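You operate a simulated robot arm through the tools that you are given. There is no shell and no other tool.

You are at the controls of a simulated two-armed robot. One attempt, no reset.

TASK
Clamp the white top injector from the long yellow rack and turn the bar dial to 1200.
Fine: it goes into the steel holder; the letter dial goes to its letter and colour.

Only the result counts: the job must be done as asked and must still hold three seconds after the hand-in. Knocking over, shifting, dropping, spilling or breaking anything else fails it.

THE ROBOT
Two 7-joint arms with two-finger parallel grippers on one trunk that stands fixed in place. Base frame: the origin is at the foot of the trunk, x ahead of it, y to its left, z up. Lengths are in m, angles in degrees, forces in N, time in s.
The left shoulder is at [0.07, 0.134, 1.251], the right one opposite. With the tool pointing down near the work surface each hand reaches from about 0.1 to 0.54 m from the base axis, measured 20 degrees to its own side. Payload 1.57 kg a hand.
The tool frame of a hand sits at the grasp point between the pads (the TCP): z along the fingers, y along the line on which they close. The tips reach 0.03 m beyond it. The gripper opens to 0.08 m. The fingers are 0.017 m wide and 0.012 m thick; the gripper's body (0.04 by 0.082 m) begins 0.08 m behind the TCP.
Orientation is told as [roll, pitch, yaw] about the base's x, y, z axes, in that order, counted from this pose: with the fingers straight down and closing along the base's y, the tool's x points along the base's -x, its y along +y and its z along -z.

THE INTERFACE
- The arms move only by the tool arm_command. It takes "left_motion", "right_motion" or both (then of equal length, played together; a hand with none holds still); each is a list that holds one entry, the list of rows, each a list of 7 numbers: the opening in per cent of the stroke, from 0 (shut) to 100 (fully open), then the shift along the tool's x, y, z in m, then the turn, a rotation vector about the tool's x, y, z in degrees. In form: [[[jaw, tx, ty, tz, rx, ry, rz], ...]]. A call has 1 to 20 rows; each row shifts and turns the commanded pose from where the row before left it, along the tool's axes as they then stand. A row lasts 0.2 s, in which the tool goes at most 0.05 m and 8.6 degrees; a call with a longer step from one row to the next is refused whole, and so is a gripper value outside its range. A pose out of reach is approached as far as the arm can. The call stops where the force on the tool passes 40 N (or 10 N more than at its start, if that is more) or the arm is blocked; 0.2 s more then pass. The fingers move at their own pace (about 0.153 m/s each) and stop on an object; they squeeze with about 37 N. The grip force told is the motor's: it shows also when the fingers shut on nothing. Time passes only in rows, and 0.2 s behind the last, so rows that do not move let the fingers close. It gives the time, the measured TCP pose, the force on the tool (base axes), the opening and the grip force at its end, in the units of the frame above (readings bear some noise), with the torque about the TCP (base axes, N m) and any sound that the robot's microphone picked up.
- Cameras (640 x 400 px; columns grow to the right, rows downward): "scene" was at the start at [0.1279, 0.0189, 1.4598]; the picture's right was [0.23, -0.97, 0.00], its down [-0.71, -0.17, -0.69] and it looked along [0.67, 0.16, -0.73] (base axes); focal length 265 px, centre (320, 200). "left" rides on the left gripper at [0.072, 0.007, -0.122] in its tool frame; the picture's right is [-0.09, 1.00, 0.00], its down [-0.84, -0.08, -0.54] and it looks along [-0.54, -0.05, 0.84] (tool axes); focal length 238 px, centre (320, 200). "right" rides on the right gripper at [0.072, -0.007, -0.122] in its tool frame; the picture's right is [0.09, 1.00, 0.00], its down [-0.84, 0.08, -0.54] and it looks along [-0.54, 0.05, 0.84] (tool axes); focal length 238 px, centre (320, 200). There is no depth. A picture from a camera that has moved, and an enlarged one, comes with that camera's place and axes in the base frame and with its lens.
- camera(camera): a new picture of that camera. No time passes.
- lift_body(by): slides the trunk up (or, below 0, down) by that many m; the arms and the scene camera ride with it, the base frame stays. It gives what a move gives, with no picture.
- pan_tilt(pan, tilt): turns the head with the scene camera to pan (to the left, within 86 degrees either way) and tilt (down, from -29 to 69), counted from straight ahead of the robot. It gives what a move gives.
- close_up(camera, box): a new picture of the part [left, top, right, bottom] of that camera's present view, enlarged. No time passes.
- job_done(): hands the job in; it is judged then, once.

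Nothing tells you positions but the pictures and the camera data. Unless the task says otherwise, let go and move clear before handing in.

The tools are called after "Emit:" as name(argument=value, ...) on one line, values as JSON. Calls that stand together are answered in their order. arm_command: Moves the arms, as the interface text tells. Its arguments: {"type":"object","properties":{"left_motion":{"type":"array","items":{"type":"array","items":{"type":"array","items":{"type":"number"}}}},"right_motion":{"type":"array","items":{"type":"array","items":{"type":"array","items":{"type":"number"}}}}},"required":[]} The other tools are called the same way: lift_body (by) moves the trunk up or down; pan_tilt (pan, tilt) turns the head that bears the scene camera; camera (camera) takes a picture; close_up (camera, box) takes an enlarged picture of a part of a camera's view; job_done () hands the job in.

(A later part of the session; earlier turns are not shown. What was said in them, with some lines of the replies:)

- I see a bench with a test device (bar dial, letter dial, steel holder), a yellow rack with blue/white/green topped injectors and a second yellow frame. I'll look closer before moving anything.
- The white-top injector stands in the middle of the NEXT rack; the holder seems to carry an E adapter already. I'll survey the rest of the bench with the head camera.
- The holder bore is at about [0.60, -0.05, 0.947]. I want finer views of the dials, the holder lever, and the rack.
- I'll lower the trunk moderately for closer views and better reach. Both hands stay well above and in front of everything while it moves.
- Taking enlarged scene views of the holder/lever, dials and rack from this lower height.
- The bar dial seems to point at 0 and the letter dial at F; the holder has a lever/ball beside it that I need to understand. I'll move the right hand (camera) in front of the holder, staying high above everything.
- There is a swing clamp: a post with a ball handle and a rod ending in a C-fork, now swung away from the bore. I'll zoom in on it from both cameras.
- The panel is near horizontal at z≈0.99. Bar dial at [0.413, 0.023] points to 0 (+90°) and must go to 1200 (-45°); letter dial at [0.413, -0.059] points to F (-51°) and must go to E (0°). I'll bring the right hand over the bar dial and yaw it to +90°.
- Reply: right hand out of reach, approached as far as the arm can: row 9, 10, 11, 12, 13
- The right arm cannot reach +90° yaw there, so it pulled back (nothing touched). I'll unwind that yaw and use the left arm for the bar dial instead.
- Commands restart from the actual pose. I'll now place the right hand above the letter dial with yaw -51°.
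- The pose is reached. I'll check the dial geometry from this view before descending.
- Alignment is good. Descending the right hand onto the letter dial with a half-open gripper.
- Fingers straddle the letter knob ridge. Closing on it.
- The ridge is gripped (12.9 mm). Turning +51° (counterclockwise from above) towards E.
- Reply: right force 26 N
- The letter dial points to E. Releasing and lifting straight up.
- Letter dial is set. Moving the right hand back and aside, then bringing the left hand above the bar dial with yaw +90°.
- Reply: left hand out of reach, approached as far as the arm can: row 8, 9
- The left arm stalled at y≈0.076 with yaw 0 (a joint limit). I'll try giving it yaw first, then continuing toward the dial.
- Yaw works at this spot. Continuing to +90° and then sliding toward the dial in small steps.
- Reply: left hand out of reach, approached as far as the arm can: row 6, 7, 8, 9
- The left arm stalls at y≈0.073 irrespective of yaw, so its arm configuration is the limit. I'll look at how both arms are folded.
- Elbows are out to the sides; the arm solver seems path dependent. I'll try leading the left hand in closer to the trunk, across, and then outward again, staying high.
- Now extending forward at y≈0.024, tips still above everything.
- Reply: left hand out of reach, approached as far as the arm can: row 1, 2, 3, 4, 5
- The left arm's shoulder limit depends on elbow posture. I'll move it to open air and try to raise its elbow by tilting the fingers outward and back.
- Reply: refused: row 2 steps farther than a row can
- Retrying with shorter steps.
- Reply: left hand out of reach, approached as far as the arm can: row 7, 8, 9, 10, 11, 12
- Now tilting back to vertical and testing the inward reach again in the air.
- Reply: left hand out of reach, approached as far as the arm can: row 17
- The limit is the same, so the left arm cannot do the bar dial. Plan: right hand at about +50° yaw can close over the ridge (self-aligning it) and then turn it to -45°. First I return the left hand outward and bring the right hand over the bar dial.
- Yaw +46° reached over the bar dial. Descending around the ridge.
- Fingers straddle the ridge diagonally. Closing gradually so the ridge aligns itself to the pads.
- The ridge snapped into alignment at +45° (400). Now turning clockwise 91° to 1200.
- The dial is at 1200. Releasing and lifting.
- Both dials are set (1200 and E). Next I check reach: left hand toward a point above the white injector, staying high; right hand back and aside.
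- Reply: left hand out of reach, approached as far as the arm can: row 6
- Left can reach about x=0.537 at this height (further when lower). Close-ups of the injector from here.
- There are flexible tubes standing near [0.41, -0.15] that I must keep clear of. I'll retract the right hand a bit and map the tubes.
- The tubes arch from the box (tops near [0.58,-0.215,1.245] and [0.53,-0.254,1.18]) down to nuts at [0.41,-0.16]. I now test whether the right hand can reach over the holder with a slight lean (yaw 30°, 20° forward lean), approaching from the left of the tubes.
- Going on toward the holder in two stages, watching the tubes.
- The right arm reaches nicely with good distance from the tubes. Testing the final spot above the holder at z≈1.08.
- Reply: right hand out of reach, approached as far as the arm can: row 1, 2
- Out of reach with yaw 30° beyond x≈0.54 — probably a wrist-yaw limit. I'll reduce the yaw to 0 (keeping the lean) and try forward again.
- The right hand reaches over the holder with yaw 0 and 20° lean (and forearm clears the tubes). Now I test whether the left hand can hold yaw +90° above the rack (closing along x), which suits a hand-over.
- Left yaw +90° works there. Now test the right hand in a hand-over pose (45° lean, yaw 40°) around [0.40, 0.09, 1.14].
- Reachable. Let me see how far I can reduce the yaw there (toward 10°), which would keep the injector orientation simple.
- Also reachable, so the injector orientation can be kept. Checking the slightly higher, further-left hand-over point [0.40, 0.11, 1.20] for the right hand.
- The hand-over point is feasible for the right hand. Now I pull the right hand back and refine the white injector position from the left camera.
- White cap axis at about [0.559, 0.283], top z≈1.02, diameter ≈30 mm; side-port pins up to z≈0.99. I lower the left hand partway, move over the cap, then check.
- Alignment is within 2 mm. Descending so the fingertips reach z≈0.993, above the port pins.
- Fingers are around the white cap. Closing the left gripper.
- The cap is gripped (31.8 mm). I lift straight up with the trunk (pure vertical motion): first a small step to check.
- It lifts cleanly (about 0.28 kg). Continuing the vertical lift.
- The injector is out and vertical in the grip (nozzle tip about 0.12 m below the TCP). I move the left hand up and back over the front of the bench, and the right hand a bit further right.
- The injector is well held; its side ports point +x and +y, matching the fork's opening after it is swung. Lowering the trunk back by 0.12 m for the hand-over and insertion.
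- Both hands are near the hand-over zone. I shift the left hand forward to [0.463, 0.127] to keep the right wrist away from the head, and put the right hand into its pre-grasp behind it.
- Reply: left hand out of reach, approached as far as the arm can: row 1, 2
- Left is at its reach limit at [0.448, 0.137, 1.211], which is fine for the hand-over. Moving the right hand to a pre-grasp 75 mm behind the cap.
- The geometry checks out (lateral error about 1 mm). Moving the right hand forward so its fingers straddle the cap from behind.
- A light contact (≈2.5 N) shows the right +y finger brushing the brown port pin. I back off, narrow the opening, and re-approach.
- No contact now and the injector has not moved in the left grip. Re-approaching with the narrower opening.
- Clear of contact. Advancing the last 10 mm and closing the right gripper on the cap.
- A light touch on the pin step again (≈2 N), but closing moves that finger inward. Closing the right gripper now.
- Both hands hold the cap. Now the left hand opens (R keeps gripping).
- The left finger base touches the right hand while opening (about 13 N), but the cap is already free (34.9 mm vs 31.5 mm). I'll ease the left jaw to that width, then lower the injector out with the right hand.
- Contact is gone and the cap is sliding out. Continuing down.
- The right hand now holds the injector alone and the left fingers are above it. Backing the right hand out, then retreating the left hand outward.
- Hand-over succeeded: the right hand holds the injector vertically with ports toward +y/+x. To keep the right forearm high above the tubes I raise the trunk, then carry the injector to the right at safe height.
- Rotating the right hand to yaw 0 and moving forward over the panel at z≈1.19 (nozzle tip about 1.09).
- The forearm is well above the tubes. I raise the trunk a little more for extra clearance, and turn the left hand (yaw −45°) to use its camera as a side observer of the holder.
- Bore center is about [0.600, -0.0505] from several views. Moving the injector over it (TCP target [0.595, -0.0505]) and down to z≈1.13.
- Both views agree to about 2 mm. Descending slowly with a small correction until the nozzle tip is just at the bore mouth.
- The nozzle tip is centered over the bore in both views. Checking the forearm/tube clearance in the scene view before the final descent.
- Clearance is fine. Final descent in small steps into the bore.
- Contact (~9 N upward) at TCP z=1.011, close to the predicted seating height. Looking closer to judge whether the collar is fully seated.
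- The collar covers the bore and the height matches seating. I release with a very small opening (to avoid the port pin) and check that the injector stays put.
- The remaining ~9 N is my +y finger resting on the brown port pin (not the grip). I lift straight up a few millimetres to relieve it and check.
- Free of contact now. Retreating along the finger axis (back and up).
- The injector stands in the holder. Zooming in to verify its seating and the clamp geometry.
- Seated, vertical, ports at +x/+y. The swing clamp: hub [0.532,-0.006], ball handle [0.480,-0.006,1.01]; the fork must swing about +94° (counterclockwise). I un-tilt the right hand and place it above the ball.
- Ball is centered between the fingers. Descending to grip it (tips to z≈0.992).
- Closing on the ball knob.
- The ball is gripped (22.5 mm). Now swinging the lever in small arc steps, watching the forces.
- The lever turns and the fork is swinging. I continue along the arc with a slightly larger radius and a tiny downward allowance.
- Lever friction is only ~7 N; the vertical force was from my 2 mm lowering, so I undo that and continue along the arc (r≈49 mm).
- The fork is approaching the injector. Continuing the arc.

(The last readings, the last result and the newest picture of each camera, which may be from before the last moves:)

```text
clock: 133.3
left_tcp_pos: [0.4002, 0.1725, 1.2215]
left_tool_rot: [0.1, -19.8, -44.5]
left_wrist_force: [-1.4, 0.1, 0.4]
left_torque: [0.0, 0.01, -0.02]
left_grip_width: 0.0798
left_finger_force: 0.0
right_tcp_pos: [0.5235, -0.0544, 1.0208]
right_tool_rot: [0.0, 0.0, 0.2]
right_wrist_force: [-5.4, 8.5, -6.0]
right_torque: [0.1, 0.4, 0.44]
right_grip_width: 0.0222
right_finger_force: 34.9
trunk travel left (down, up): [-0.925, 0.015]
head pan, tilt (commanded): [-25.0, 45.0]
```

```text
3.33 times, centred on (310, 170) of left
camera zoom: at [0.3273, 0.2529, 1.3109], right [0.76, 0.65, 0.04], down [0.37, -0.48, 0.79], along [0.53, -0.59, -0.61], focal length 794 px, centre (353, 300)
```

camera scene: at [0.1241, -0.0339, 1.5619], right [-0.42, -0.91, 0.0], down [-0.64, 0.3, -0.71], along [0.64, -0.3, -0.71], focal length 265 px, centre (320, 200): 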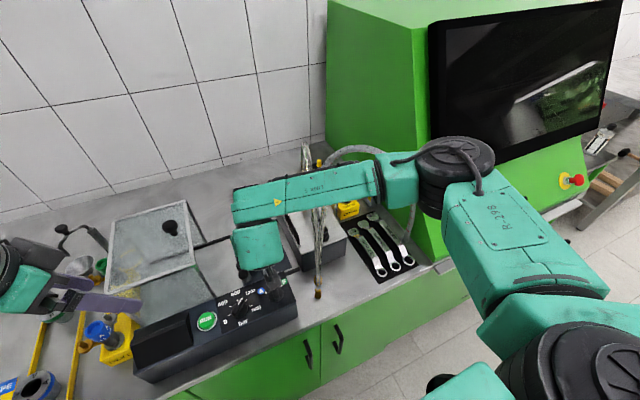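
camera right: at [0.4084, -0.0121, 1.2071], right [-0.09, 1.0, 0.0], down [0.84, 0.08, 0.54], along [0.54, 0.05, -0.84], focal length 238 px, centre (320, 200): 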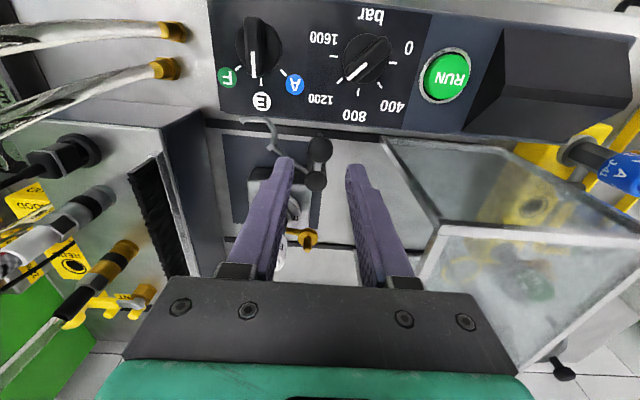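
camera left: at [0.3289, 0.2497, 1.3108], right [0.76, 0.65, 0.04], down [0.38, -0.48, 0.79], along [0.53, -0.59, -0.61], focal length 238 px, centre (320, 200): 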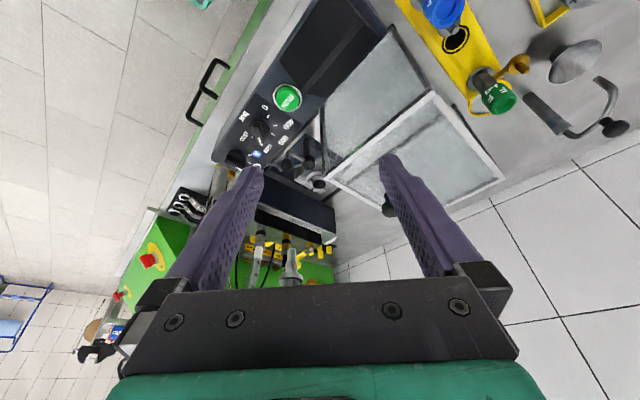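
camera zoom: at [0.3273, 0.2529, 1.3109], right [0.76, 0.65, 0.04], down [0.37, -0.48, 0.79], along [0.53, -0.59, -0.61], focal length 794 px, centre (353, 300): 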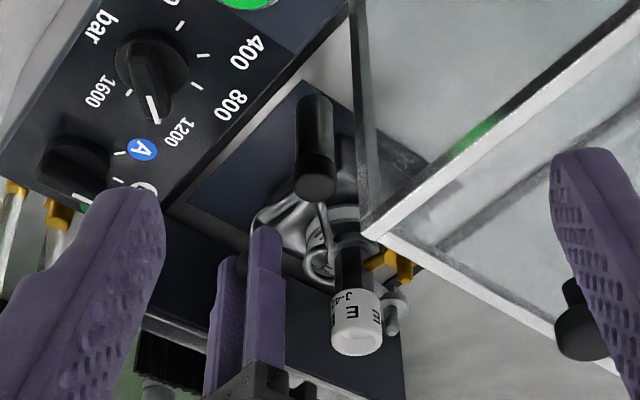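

Emit:
arm_command(right_motion=[[[0, -0.005, 0, 0, 0, 0, 0], [0, -0.004, 0.0002, 0, 0, 0, 0], [0, 0, 0, 0, 0, 0, 0]]])

Emit:
close_up(camera="right", box=[260, 140, 380, 280])

Emit:
close_up(camera="left", box=[280, 130, 340, 220])

```text
clock: 134.1
left_tcp_pos: [0.4002, 0.1733, 1.2224]
left_tool_rot: [0.3, -19.8, -44.5]
left_wrist_force: [0.8, -0.2, 0.1]
left_torque: [0.0, 0.01, -0.04]
left_grip_width: 0.08
left_finger_force: 0.1
right_tcp_pos: [0.5311, -0.0559, 1.0213]
right_tool_rot: [0.0, 0.0, 0.3]
right_wrist_force: [-13.7, 7.4, -14.0]
right_torque: [0.09, 0.61, 0.07]
right_grip_width: 0.0223
right_finger_force: 34.9
trunk travel left (down, up): [-0.925, 0.015]
head pan, tilt (commanded): [-25.0, 45.0]
```

```text
2.86 times, centred on (320, 210) of right
camera zoom: at [0.4602, -0.061, 1.1443], right [-0.09, 1.0, 0.0], down [0.84, 0.08, 0.54], along [0.54, 0.05, -0.84], focal length 681 px, centre (320, 171)
```

zoom: 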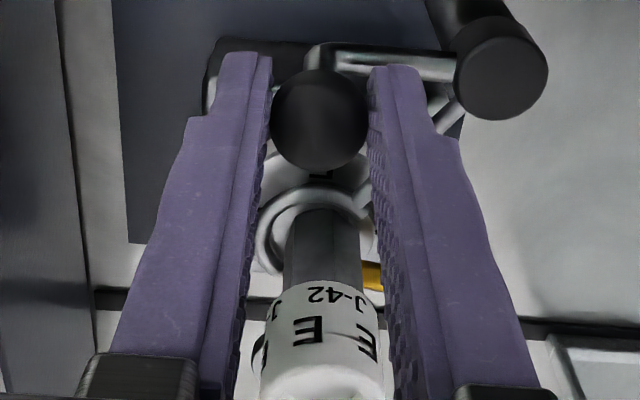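

```text
4.44 times, centred on (310, 175) of left
camera zoom: at [0.3264, 0.2524, 1.3111], right [0.76, 0.65, 0.04], down [0.37, -0.48, 0.79], along [0.53, -0.59, -0.61], focal length 1059 px, centre (364, 311)
```

zoom: 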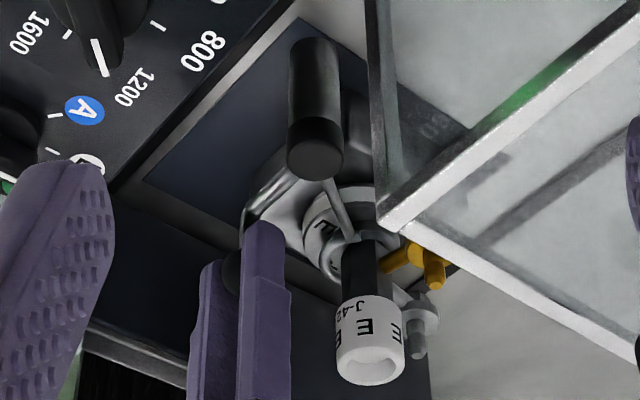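

The fork now encloses the injector body and the force has risen to ~14 N. One more small push to see if this is the end stop.

Emit:
arm_command(right_motion=[[[0, -0.003, 0.0003, 0.001, 0, 0, 0], [0, 0, 0, 0, 0, 0, 0]]])

Emit:
close_up(camera="right", box=[260, 140, 380, 280])

Emit:
close_up(camera="left", box=[280, 130, 340, 220])

```text
clock: 134.7
left_tcp_pos: [0.3968, 0.1727, 1.2222]
left_tool_rot: [0.4, -19.8, -44.6]
left_wrist_force: [0.0, 0.2, 0.2]
left_torque: [-0.01, -0.01, 0.01]
left_grip_width: 0.0801
left_finger_force: 0.0
right_tcp_pos: [0.533, -0.0559, 1.0209]
right_tool_rot: [-0.1, 0.0, 0.2]
right_wrist_force: [-22.4, 4.6, -10.2]
right_torque: [0.1, 0.89, 0.04]
right_grip_width: 0.0223
right_finger_force: 35.3
trunk travel left (down, up): [-0.925, 0.015]
head pan, tilt (commanded): [-25.0, 45.0]
```

```text
2.86 times, centred on (320, 210) of right
camera zoom: at [0.4601, -0.0611, 1.1441], right [-0.09, 1.0, 0.0], down [0.84, 0.08, 0.54], along [0.54, 0.05, -0.84], focal length 681 px, centre (320, 171)
```

zoom: 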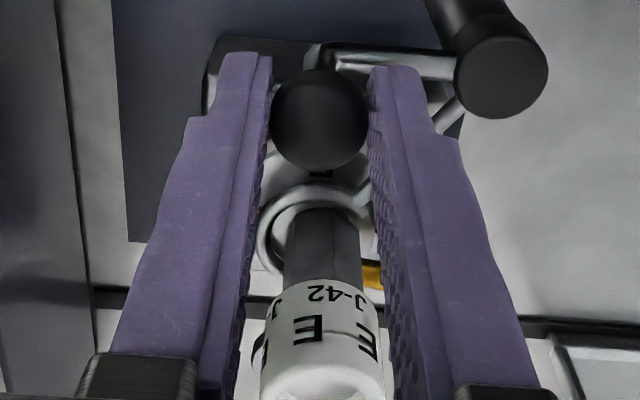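

```text
4.44 times, centred on (310, 175) of left
camera zoom: at [0.3231, 0.2515, 1.3123], right [0.76, 0.65, 0.04], down [0.37, -0.48, 0.79], along [0.53, -0.59, -0.61], focal length 1059 px, centre (364, 311)
```

zoom: 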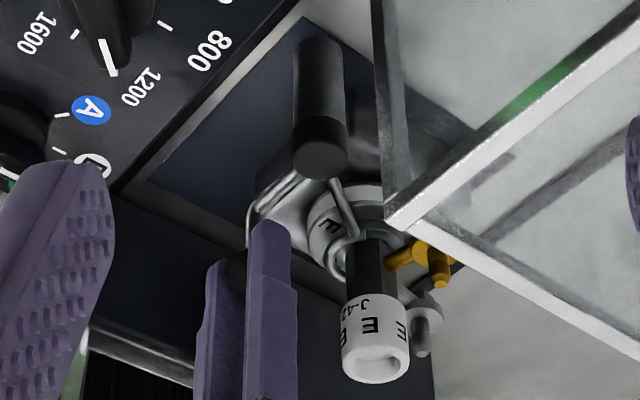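

The lever is at its stop (force rises, nothing moves). I relax the push slightly, open, and lift straight up.

Emit:
arm_command(right_motion=[[[0, 0.0025, 0, -0.001, 0, 0, 0], [0, 0, 0, 0, 0, 0, 0], [40, 0, 0, 0, 0, 0, 0], [44, 0, 0, 0, 0, 0, 0], [44, 0, 0, 0, 0, 0, 0]]])

Emit:
close_up(camera="right", box=[240, 120, 400, 280])

```text
clock: 135.9
left_tcp_pos: [0.4019, 0.1709, 1.2219]
left_tool_rot: [0.4, -19.7, -44.5]
left_wrist_force: [0.4, 0.0, 0.5]
left_torque: [-0.02, -0.04, 0.0]
left_grip_width: 0.0801
left_finger_force: 0.0
right_tcp_pos: [0.5353, -0.0559, 1.0206]
right_tool_rot: [-0.1, -0.1, 0.1]
right_wrist_force: [-0.4, 0.4, 0.5]
right_torque: [-0.01, 0.01, -0.01]
right_grip_width: 0.0352
right_finger_force: 0.1
trunk travel left (down, up): [-0.925, 0.015]
head pan, tilt (commanded): [-25.0, 45.0]
```

```text
2.50 times, centred on (320, 200) of right
camera zoom: at [0.4625, -0.062, 1.1438], right [-0.09, 1.0, 0.0], down [0.84, 0.08, 0.54], along [0.54, 0.05, -0.84], focal length 596 px, centre (320, 200)
```

zoom: 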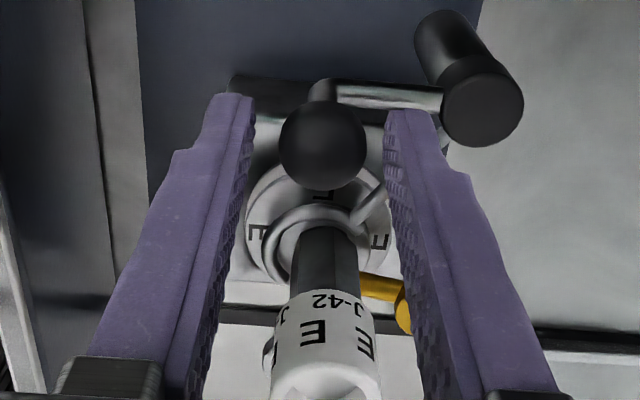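

The clamp stays closed. Lifting the right hand clear and checking.

Emit:
arm_command(right_motion=[[[44, 0, 0, -0.015, 0, 0, 0], [44, 0, 0, -0.03, 0, 0, 0], [44, 0, 0, -0.035, 0, 0, 0], [44, 0.035, 0, -0.02, 0, 0, 0], [44, 0.04, 0, -0.01, 0, 0, 0], [44, 0, 0, 0, 0, 0, 0]]])

Emit:
camera(camera="right")

Emit:
close_up(camera="right", box=[240, 100, 400, 260])

Emit:
close_up(camera="left", box=[270, 120, 360, 240])

```text
clock: 137.3
left_tcp_pos: [0.4016, 0.1704, 1.2202]
left_tool_rot: [0.3, -19.7, -44.6]
left_wrist_force: [0.8, 0.1, -0.6]
left_torque: [0.0, 0.03, -0.02]
left_grip_width: 0.08
left_finger_force: 0.1
right_tcp_pos: [0.4567, -0.0568, 1.134]
right_tool_rot: [0.0, 0.0, 0.1]
right_wrist_force: [-1.0, 0.5, -0.1]
right_torque: [-0.04, -0.02, 0.0]
right_grip_width: 0.0352
right_finger_force: 0.0
trunk travel left (down, up): [-0.925, 0.015]
head pan, tilt (commanded): [-25.0, 45.0]
```

```text
taken
camera right: at [0.3843, -0.0627, 1.2563], right [-0.09, 1.0, 0.0], down [0.84, 0.08, 0.54], along [0.54, 0.05, -0.84], focal length 238 px, centre (320, 200)
```

right: 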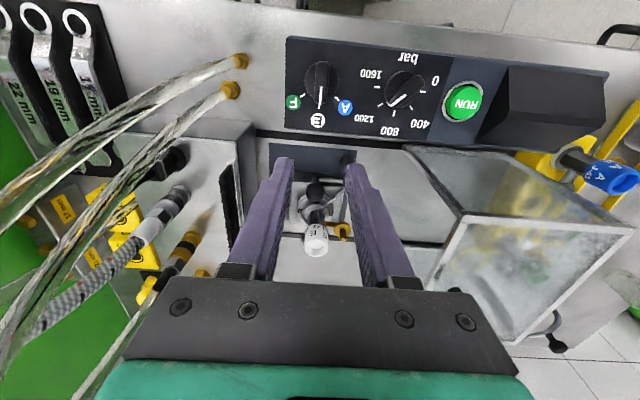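

```text
2.50 times, centred on (320, 180) of right
camera zoom: at [0.3843, -0.0627, 1.2563], right [-0.09, 1.0, 0.0], down [0.84, 0.08, 0.54], along [0.54, 0.05, -0.84], focal length 596 px, centre (320, 250)
```

zoom: 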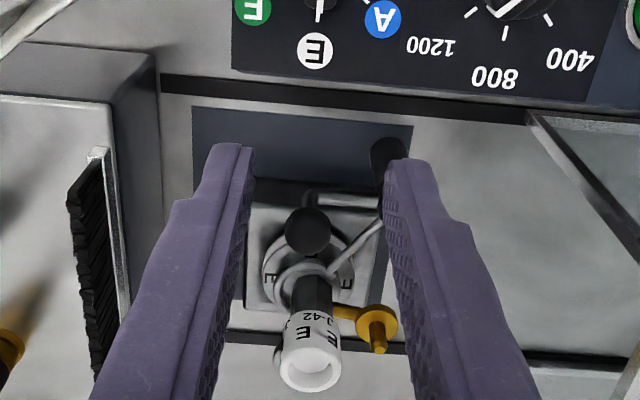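

```text
3.33 times, centred on (315, 180) of left
camera zoom: at [0.3287, 0.2509, 1.3109], right [0.76, 0.65, 0.04], down [0.38, -0.48, 0.79], along [0.53, -0.59, -0.61], focal length 794 px, centre (337, 267)
```

zoom: 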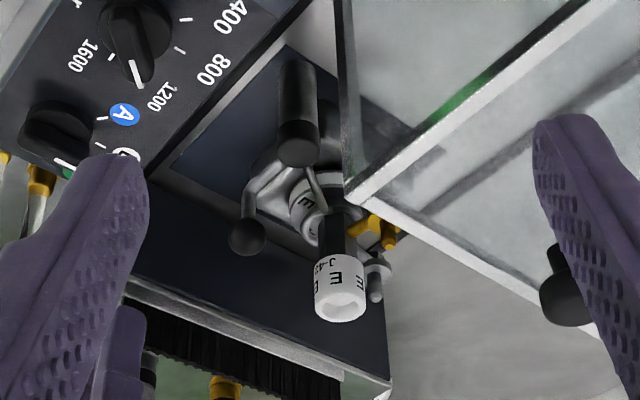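

The fork holds the injector; dials read 1200 and E. Moving both hands clear and surveying the whole bench.

Emit:
arm_command(right_motion=[[[44, 0.04, -0.008, -0.02, 0, 0, 0], [44, 0.04, -0.008, -0.02, 0, 0, 0], [44, 0.04, -0.008, -0.02, 0, 0, 0], [44, 0, -0.03, 0, 0, 0, 0], [44, 0, -0.03, 0, 0, 0, 0], [44, 0, 0, 0, 0, 0, 0]]], left_motion=[[[100, 0.0274, 0.0191, -0.0206, 0, 0, 0], [100, 0.0274, 0.0191, -0.0206, 0, 0, 0], [100, 0.0274, 0.0191, -0.0206, 0, 0, 0], [100, 0, 0, 0, 0, 0, 0], [100, 0, 0, 0, 0, 0, 0], [100, 0, 0, 0, 0, 0, 0]]])

Emit:
pan_tilt(pan=5, tilt=48)

Emit:
camera(camera="scene")

Emit:
close_up(camera="scene", box=[200, 150, 420, 300])

Emit:
camera(camera="right")

```text
clock: 138.7
left_tcp_pos: [0.3716, 0.2816, 1.2503]
left_tool_rot: [0.3, -19.6, -44.5]
left_wrist_force: [0.1, 0.5, -0.4]
left_torque: [-0.01, -0.03, -0.04]
left_grip_width: 0.0801
left_finger_force: 0.1
right_tcp_pos: [0.3397, -0.142, 1.1951]
right_tool_rot: [-0.1, 0.0, 0.2]
right_wrist_force: [-1.1, -0.4, 0.5]
right_torque: [-0.04, 0.01, 0.01]
right_grip_width: 0.0352
right_finger_force: 0.1
trunk travel left (down, up): [-0.925, 0.015]
head pan, tilt (commanded): [-25.0, 45.0]
```

```text
clock: 139.7
left_tcp_pos: [0.3713, 0.2813, 1.2518]
left_tool_rot: [0.3, -19.7, -44.5]
left_wrist_force: [-0.2, -0.5, -0.3]
left_torque: [-0.01, -0.02, -0.01]
left_grip_width: 0.08
left_finger_force: 0.1
right_tcp_pos: [0.3388, -0.1434, 1.195]
right_tool_rot: [0.1, 0.0, 0.1]
right_wrist_force: [-0.5, -0.5, 0.5]
right_torque: [0.02, -0.01, 0.01]
right_grip_width: 0.0353
right_finger_force: 0.0
trunk travel left (down, up): [-0.925, 0.015]
head pan, tilt (commanded): [5.0, 48.0]
```

```text
taken
camera scene: at [0.1283, 0.0067, 1.5578], right [0.09, -1.0, 0.0], down [-0.74, -0.06, -0.67], along [0.67, 0.06, -0.74], focal length 265 px, centre (320, 200)
```

scene: 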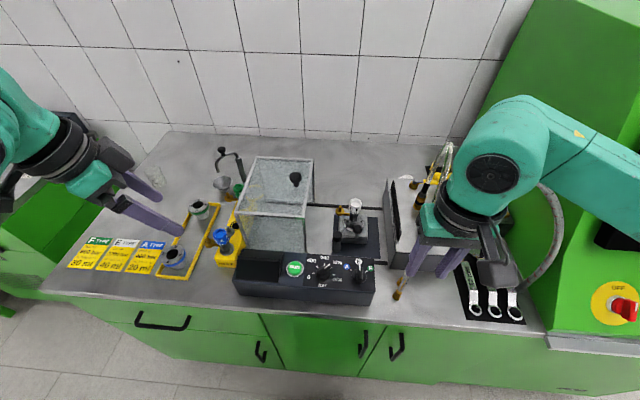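

```text
2.67 times, centred on (310, 225) of scene
camera zoom: at [0.1283, 0.0067, 1.5578], right [0.09, -1.0, 0.0], down [-0.74, -0.06, -0.67], along [0.67, 0.06, -0.74], focal length 707 px, centre (347, 133)
```

zoom: 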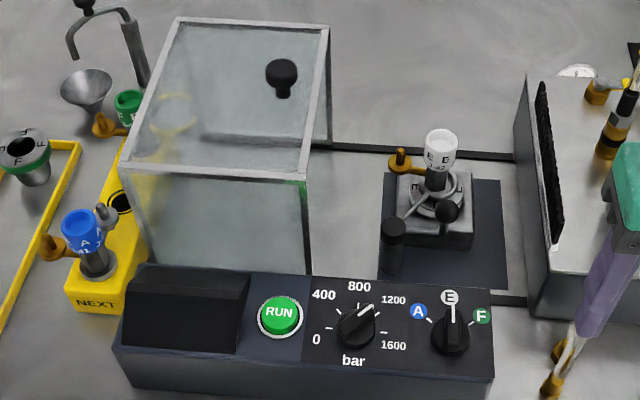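

```text
taken
camera right: at [0.2665, -0.1493, 1.3173], right [-0.09, 1.0, 0.0], down [0.84, 0.08, 0.54], along [0.54, 0.05, -0.84], focal length 238 px, centre (320, 200)
```

right: 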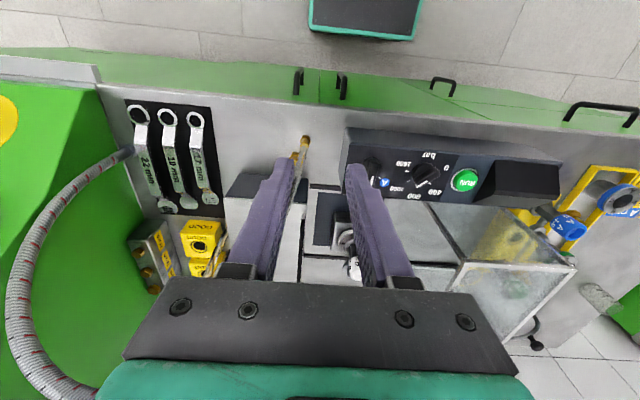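

Everything stands in place. A final close check of both dial pointers and the clamp.

Emit:
close_up(camera="scene", box=[295, 245, 380, 295])

Emit:
close_up(camera="scene", box=[325, 190, 385, 260])

```text
7.53 times, centred on (338, 270) of scene
camera zoom: at [0.1283, 0.0067, 1.5578], right [0.09, -1.0, 0.0], down [-0.74, -0.06, -0.67], along [0.67, 0.06, -0.74], focal length 1996 px, centre (188, -327)
```

zoom: 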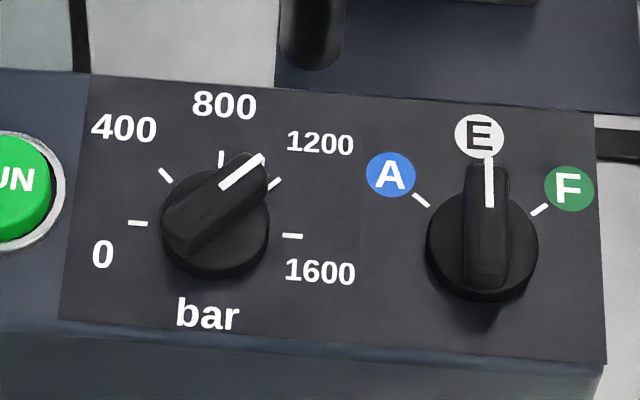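

```text
5.71 times, centred on (355, 225) of scene
camera zoom: at [0.1283, 0.0067, 1.5578], right [0.09, -1.0, 0.0], down [-0.74, -0.06, -0.67], along [0.67, 0.06, -0.74], focal length 1515 px, centre (120, 57)
```

zoom: 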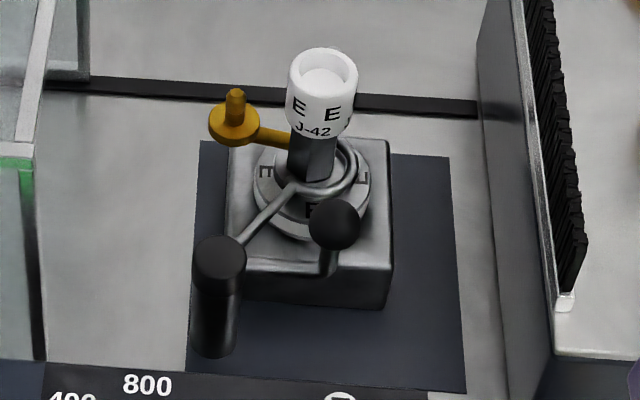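

The white-top injector (E, J-42) sits upright in the steel holder with the clamp fork closed around it. The bar dial reads 1200, the letter dial reads the white E, and both hands are clear. Nothing else on the bench looks moved, so I'm handing in.

Emit:
job_done()

```text
The job is handed in.
```

The job is handed in. The white-top injector from the long yellow rack (type E, J-42) sits upright in the steel holder with the clamp fork closed around it. The bar dial is at 1200, and the letter dial is at the white E.

- **Handover:** the left arm could not reach the holder, so it lifted the injector out and passed it to the right hand in mid-air. The hands touched briefly, and the right fingers brushed the injector's brown port pin. The injector stayed straight in the grip.
- **Clamp:** I swung the lever until it would go no further. It stayed closed when I let go.
- **Other items:** in the last pictures nothing else on the bench looked moved, and both hands are open and well clear.
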